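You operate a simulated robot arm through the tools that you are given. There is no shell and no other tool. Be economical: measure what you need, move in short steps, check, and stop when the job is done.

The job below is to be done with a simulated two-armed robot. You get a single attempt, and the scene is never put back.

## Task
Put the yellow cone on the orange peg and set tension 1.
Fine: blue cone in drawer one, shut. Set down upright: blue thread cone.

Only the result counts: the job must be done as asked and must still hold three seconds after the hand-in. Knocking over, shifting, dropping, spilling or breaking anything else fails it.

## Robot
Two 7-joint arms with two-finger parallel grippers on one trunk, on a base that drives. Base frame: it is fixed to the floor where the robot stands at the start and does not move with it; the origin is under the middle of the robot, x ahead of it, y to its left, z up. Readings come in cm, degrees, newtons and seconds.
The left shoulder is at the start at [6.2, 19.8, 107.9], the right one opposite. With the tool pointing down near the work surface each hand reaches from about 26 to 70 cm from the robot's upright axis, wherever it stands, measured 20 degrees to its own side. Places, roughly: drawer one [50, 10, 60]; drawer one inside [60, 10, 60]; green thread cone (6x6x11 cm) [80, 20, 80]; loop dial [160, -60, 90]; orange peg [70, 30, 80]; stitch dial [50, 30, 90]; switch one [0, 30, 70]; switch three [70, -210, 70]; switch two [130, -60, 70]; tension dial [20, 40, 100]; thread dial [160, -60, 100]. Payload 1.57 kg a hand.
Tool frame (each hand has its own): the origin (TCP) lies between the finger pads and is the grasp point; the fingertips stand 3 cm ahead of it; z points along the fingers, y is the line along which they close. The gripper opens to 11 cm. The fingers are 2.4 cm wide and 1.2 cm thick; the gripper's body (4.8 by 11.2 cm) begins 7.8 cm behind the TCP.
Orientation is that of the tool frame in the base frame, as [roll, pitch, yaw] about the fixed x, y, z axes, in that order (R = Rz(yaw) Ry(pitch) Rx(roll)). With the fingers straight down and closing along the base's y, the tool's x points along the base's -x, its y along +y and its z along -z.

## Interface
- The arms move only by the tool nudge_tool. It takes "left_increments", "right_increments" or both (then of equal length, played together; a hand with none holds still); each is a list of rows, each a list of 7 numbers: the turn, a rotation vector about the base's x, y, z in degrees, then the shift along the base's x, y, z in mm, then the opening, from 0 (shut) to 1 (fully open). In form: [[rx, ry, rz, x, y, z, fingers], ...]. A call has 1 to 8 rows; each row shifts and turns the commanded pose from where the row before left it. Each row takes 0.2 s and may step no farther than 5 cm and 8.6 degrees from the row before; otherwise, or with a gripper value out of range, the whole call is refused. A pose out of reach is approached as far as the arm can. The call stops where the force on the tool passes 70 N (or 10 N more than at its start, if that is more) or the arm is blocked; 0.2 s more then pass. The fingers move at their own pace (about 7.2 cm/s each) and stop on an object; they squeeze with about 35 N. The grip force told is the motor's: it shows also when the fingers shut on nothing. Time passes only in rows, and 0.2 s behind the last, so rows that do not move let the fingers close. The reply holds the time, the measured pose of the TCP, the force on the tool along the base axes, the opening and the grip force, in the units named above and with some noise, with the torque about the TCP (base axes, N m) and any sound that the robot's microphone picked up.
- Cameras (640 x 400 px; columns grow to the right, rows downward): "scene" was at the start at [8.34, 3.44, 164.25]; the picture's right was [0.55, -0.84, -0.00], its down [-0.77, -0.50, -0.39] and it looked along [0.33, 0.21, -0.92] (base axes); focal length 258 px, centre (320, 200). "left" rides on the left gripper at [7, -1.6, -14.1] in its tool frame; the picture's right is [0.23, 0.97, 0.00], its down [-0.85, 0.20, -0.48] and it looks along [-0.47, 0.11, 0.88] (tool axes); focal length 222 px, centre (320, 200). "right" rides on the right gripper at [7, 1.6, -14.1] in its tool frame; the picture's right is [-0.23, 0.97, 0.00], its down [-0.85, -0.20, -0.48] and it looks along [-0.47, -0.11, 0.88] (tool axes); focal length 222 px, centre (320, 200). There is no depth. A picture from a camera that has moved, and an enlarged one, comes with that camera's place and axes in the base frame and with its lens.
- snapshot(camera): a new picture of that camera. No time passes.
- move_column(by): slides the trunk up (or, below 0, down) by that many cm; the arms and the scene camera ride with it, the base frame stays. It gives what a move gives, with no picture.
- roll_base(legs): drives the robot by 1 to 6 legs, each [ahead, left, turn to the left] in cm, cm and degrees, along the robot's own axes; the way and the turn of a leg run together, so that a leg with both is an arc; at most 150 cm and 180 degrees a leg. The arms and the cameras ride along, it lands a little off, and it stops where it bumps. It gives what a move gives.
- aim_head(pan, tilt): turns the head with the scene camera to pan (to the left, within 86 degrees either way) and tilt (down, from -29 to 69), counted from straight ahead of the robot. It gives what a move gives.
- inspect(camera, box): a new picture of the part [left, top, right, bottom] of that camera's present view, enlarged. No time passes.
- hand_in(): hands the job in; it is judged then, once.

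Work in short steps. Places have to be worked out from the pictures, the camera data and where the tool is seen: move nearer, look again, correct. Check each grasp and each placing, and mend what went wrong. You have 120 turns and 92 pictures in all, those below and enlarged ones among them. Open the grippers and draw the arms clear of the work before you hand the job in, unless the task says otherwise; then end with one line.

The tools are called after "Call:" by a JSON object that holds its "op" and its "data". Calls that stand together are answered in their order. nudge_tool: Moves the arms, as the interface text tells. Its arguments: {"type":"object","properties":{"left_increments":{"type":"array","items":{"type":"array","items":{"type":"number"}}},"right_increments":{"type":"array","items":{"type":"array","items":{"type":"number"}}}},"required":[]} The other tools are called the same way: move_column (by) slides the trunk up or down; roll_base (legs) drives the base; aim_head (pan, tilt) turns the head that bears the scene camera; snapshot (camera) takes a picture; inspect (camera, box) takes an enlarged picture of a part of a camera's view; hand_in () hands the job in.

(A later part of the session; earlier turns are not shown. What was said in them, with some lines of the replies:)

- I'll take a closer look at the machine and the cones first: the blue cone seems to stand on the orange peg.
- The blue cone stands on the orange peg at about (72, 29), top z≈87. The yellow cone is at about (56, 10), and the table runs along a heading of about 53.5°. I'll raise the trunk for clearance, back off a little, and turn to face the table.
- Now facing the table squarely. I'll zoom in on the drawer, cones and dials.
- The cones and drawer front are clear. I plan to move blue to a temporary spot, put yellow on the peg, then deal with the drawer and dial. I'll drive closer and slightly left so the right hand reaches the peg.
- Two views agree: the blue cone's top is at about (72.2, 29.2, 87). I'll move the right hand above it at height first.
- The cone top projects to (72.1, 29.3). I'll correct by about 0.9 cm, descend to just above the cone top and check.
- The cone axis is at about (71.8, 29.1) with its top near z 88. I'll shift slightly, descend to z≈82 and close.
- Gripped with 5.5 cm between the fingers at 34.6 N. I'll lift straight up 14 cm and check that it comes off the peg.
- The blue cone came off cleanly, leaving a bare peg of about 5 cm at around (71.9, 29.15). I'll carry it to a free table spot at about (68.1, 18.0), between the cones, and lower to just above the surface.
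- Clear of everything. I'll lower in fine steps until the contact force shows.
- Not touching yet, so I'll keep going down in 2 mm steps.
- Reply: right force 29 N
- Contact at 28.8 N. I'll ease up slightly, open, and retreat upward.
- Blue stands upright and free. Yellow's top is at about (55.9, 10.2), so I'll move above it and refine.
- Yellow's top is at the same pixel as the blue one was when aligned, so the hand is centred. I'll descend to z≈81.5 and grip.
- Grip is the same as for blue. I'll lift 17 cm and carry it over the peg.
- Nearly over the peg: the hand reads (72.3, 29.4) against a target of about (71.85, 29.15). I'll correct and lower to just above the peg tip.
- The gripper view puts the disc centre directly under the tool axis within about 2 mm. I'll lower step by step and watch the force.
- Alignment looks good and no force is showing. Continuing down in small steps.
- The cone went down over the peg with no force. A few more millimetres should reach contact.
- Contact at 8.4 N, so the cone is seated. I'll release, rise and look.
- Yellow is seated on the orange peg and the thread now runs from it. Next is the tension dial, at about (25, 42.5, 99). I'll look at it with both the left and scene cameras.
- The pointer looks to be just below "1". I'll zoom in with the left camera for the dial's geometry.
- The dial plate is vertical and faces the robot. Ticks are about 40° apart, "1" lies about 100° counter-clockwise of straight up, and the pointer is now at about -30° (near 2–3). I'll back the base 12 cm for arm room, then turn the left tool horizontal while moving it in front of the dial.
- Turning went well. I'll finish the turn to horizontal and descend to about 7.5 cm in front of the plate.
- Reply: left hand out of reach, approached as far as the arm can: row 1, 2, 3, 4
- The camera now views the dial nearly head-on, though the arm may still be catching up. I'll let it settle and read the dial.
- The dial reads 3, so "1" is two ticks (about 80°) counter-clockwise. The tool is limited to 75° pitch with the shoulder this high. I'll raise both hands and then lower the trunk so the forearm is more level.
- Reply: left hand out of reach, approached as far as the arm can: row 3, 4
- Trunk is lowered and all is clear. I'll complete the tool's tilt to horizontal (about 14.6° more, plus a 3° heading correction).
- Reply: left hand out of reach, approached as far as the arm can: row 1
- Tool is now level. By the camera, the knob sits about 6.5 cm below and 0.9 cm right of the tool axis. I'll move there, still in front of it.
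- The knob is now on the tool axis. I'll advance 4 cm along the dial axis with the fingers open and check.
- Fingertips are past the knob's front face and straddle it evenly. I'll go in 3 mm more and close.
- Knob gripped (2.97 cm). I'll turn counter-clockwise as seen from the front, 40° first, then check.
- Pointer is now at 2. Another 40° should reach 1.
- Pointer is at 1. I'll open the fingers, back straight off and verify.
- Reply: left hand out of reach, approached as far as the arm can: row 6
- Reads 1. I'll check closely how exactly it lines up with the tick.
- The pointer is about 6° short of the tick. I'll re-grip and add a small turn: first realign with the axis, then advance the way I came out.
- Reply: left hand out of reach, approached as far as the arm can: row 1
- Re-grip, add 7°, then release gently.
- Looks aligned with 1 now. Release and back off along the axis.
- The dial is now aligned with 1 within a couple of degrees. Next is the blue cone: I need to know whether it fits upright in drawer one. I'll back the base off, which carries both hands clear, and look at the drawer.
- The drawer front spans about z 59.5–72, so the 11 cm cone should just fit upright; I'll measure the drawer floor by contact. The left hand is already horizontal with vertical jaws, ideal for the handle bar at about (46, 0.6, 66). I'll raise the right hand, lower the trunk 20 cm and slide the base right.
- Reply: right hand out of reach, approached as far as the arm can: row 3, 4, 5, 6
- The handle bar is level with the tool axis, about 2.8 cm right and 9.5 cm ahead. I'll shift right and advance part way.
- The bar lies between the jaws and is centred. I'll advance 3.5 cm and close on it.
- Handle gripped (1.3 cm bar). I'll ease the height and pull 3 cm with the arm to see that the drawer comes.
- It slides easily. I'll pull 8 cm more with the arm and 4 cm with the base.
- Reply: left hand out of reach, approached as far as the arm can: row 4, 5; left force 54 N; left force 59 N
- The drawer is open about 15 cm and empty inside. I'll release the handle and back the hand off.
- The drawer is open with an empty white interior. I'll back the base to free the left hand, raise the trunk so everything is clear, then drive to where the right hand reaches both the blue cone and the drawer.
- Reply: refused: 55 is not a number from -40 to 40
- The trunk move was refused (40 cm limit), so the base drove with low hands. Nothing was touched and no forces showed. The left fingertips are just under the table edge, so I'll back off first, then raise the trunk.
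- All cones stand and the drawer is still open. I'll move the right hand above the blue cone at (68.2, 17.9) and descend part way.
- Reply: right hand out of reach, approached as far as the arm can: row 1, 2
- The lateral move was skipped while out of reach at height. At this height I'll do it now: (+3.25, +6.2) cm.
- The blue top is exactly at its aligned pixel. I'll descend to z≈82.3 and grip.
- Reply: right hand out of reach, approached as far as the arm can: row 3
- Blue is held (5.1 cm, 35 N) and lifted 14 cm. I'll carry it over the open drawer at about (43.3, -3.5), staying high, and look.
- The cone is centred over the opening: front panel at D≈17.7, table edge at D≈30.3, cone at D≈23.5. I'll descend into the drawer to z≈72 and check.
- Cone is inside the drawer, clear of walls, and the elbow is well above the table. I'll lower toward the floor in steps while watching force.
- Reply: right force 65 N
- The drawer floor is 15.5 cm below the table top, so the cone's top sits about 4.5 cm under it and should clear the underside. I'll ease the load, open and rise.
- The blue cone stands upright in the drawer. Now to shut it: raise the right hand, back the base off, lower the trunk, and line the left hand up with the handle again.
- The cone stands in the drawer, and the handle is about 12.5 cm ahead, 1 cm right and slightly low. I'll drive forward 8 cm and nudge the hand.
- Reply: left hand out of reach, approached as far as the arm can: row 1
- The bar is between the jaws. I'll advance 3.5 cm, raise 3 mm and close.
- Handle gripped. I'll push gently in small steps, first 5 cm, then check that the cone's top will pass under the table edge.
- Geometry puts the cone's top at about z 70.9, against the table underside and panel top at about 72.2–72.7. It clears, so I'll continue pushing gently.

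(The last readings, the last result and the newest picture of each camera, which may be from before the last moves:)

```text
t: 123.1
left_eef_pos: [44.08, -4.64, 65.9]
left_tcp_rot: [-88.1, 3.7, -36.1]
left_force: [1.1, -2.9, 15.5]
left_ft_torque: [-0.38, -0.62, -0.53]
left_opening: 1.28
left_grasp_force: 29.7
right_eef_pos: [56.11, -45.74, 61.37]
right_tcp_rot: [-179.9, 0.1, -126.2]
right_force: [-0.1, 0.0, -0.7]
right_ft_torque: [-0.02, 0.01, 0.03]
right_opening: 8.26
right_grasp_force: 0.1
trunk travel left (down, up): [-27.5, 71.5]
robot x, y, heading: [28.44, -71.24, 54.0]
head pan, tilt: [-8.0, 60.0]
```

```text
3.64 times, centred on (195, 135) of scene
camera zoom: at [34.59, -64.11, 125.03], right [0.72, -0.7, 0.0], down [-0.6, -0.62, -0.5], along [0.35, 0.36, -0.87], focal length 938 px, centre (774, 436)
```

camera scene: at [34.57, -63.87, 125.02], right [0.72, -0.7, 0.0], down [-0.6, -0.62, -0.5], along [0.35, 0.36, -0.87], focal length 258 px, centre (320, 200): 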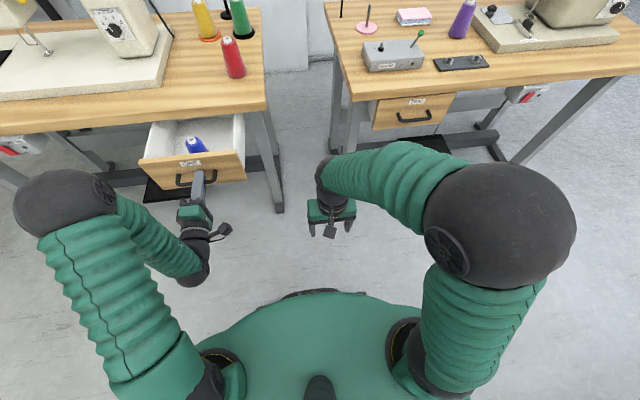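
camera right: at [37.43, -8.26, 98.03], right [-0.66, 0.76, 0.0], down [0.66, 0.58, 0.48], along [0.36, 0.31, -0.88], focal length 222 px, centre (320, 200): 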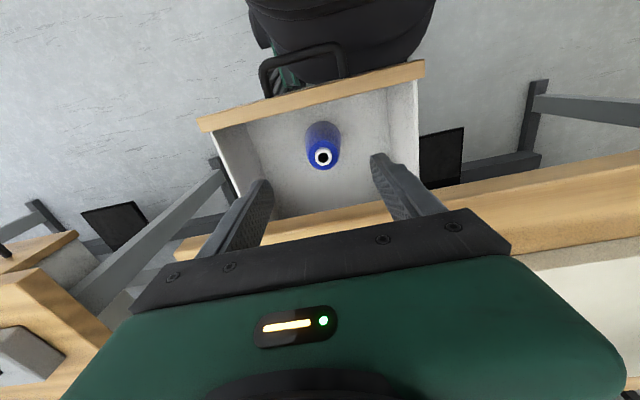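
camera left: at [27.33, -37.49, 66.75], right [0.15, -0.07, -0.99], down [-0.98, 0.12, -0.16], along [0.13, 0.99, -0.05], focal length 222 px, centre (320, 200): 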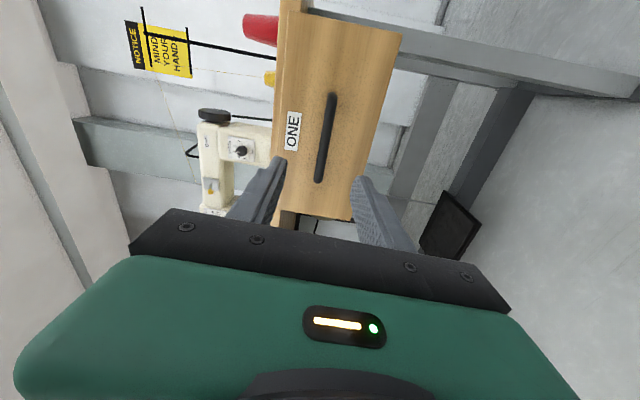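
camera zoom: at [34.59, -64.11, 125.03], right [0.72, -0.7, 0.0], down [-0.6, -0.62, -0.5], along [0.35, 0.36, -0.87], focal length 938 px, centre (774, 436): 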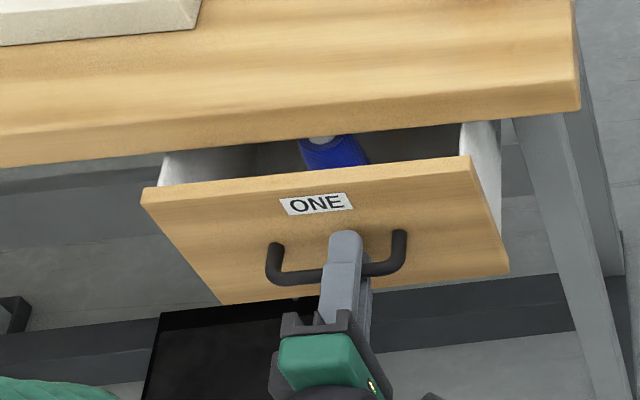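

The cone is passing under the table upright. About 5 cm remains.

Call:
{"op": "nudge_tool", "data": {"left_increments": [[0, 0, 0, 2.4, 3.2, 0, 0], [0, 0, 0, 4.1, 5.7, 0, 0], [0, 0, 0, 4.7, 6.5, 0, 0], [0, 0, 0, 4.7, 6.5, 0, 0], [0, 0, 0, 4.7, 6.5, 0, 0], [0, 0, 0, 4.1, 5.7, 0, 0], [0, 0, 0, 2.9, 4, 0, 0], [0, 0, 0, 1.8, 2.4, 0, 0]]}}

Call:
{"op": "nudge_tool", "data": {"left_increments": [[0, 0, 0, 1.2, 1.6, 0, 0], [0, 0, 0, 1.2, 1.6, 0, 0], [0, 0, 0, 0, 0, 0, 0]]}}

Call:
{"op": "inspect", "data": {"camera": "scene", "box": [130, 70, 260, 180]}}

```text
t: 124.9
left_eef_pos: [47.01, -0.58, 65.89]
left_tcp_rot: [-88.2, 3.6, -36.1]
left_force: [1.4, -2.7, 18.9]
left_ft_torque: [-0.45, -0.63, 0.0]
left_opening: 1.31
left_grasp_force: 30.0
right_eef_pos: [56.01, -45.85, 61.37]
right_tcp_rot: [180.0, 0.1, -126.1]
right_force: [-0.4, -0.5, -0.1]
right_ft_torque: [0.02, -0.02, -0.02]
right_opening: 8.25
right_grasp_force: 0.0
trunk travel left (down, up): [-27.5, 71.5]
robot x, y, heading: [27.93, -71.19, 53.6]
head pan, tilt: [-8.0, 60.0]
```

```text
t: 125.7
left_eef_pos: [47.2, -0.58, 65.84]
left_tcp_rot: [-88.1, 3.7, -36.2]
left_force: [-12.4, -24.8, 14.1]
left_ft_torque: [-0.44, -0.57, -0.1]
left_opening: 1.31
left_grasp_force: 30.0
right_eef_pos: [56.08, -45.94, 61.41]
right_tcp_rot: [-180.0, 0.1, -126.0]
right_force: [-0.1, -0.1, -0.2]
right_ft_torque: [-0.02, -0.01, 0.03]
right_opening: 8.23
right_grasp_force: 0.1
trunk travel left (down, up): [-27.5, 71.5]
robot x, y, heading: [27.75, -71.21, 54.0]
head pan, tilt: [-8.0, 60.0]
```

```text
3.64 times, centred on (195, 125) of scene
camera zoom: at [34.37, -64.41, 125.05], right [0.72, -0.7, 0.0], down [-0.6, -0.62, -0.5], along [0.35, 0.36, -0.86], focal length 938 px, centre (774, 473)
```

zoom: 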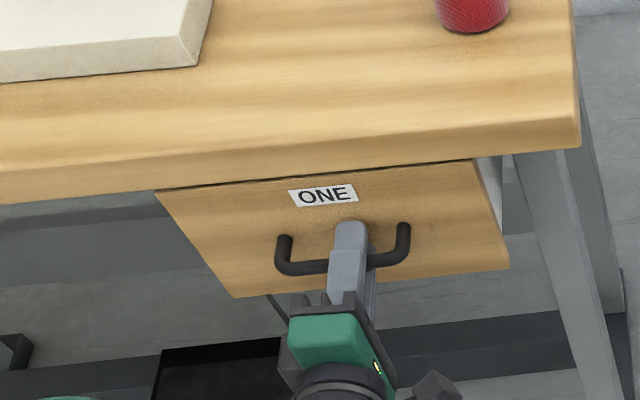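

End stop reached (28 N against the push). One more slight press to make sure it is fully shut, then release and back out.

Call:
{"op": "nudge_tool", "data": {"left_increments": [[0, 0, 0, 1.2, 1.6, 0, 0], [0, 0, 0, 0.6, 0.8, 0, 0], [0, 0, 0, 0, 0, 0, 0]]}}

Call:
{"op": "nudge_tool", "data": {"left_increments": [[0, 0, 0, -1.8, -2.4, 0, 0], [0, 0, 0, 0, 0, 0, 0.2], [0, 0, 0, 0, 0, 0, 0.5], [0, 0, 0, 0, 0, 0, 0.5]]}}

```text
t: 126.5
left_eef_pos: [47.22, -0.16, 65.78]
left_tcp_rot: [-88.1, 3.7, -36.0]
left_force: [-14.9, -24.2, 10.7]
left_ft_torque: [-0.44, -0.59, -0.01]
left_opening: 1.31
left_grasp_force: 30.0
right_eef_pos: [56.05, -45.83, 61.35]
right_tcp_rot: [-179.9, 0.2, -126.1]
right_force: [0.0, -0.7, 0.4]
right_ft_torque: [-0.03, 0.06, 0.0]
right_opening: 8.23
right_grasp_force: 0.0
trunk travel left (down, up): [-27.5, 71.5]
robot x, y, heading: [27.95, -71.13, 54.0]
head pan, tilt: [-8.0, 60.0]
```

```text
t: 127.5
left_eef_pos: [47.25, -0.17, 65.56]
left_tcp_rot: [-88.3, 3.7, -36.1]
left_force: [0.0, -0.8, 0.7]
left_ft_torque: [-0.03, 0.02, 0.0]
left_opening: 5.43
left_grasp_force: 0.1
right_eef_pos: [56.16, -45.6, 61.19]
right_tcp_rot: [-179.9, 0.0, -126.1]
right_force: [-0.2, -0.1, 0.2]
right_ft_torque: [-0.01, -0.05, 0.01]
right_opening: 8.26
right_grasp_force: 0.1
trunk travel left (down, up): [-27.5, 71.5]
robot x, y, heading: [27.82, -71.34, 54.1]
head pan, tilt: [-8.0, 60.0]
```

Released. I'll back the base straight off 25 cm and take overview pictures.

Call:
{"op": "roll_base", "data": {"legs": [[-25, 0, 0]]}}

Call:
{"op": "aim_head", "data": {"pan": 18, "tilt": 38}}

Call:
{"op": "snapshot", "data": {"camera": "scene"}}

Call:
{"op": "snapshot", "data": {"camera": "left"}}

```text
t: 129.3
left_eef_pos: [33.32, -19.63, 65.76]
left_tcp_rot: [-88.2, 3.5, -36.5]
left_force: [-0.1, 0.4, -0.2]
left_ft_torque: [0.01, -0.03, -0.04]
left_opening: 5.52
left_grasp_force: 0.0
right_eef_pos: [41.9, -65.26, 61.2]
right_tcp_rot: [-179.8, 0.0, -126.5]
right_force: [-0.6, 0.2, 0.1]
right_ft_torque: [0.0, 0.01, -0.03]
right_opening: 8.27
right_grasp_force: 0.1
trunk travel left (down, up): [-27.5, 71.5]
robot x, y, heading: [13.53, -90.75, 53.4]
head pan, tilt: [-8.0, 60.0]
```

```text
t: 130.2
left_eef_pos: [33.33, -19.59, 65.81]
left_tcp_rot: [-88.0, 3.6, -36.4]
left_force: [-0.9, 0.5, 0.1]
left_ft_torque: [-0.03, -0.02, 0.02]
left_opening: 5.48
left_grasp_force: 0.1
right_eef_pos: [42.05, -65.33, 61.26]
right_tcp_rot: [-179.8, 0.1, -126.5]
right_force: [-0.1, -0.2, 0.3]
right_ft_torque: [0.0, 0.03, -0.01]
right_opening: 8.21
right_grasp_force: 0.1
trunk travel left (down, up): [-27.5, 71.5]
robot x, y, heading: [13.29, -90.76, 53.3]
head pan, tilt: [18.0, 38.0]
```

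```text
7 pictures are left
camera scene: at [18.46, -79.76, 127.96], right [0.95, -0.32, 0.0], down [-0.2, -0.59, -0.79], along [0.25, 0.75, -0.62], focal length 258 px, centre (320, 200)
```

scene: 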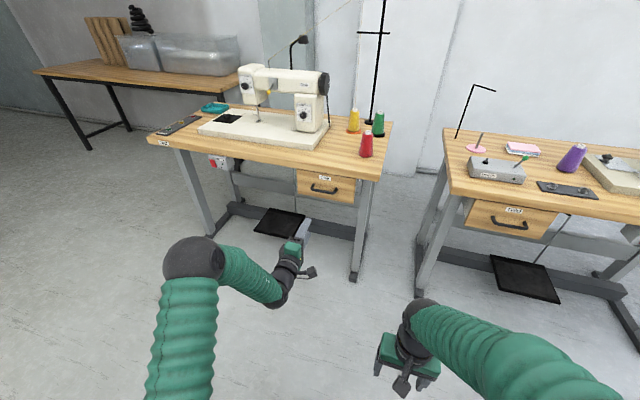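

```text
6 pictures are left
camera left: at [30.59, -35.39, 66.49], right [0.15, -0.07, -0.99], down [-0.98, 0.13, -0.16], along [0.14, 0.99, -0.05], focal length 222 px, centre (320, 200)
```

left: 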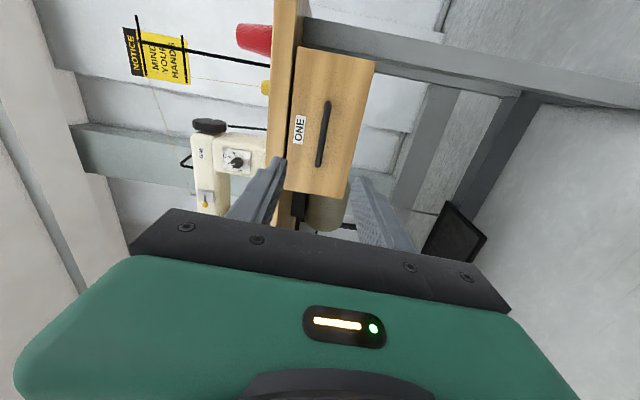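

Everything stands as wanted. One last zoom on the drawer and on the machine's dial.

Call:
{"op": "inspect", "data": {"camera": "scene", "box": [280, 100, 400, 210]}}

Call:
{"op": "inspect", "data": {"camera": "scene", "box": [230, 60, 280, 100]}}

```text
3.64 times, centred on (340, 155) of scene
camera zoom: at [18.46, -79.76, 127.96], right [0.95, -0.32, 0.0], down [-0.2, -0.59, -0.79], along [0.25, 0.75, -0.62], focal length 938 px, centre (247, 364)
```

zoom: 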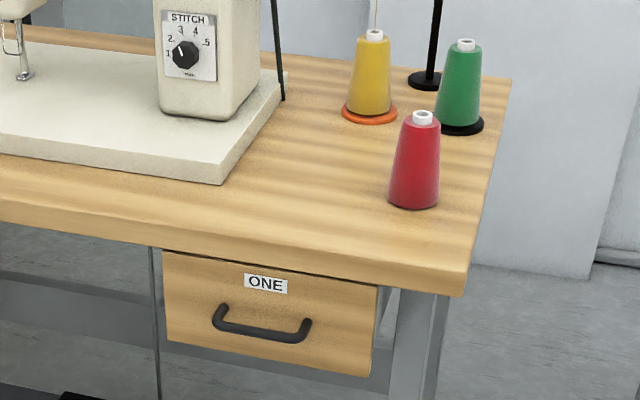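

```text
10.00 times, centred on (255, 80) of scene
camera zoom: at [18.46, -79.76, 127.96], right [0.95, -0.32, 0.0], down [-0.2, -0.59, -0.79], along [0.25, 0.75, -0.62], focal length 2580 px, centre (970, 1400)
```

zoom: 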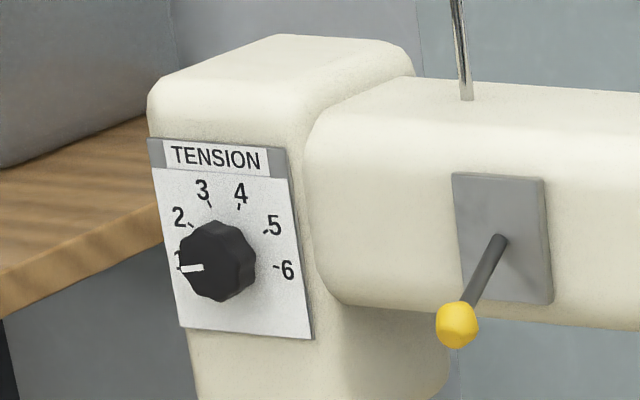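

The drawer is shut, yellow is on the orange peg, tension points at 1, and both hands are open and clear. Handing in.

Call:
{"op": "hand_in", "data": {}}

```text
The job is handed in.
```

The yellow cone is on the orange peg, tension is set to 1, and the blue cone was set down upright in drawer one, which is now shut; I couldn't see inside after closing it.
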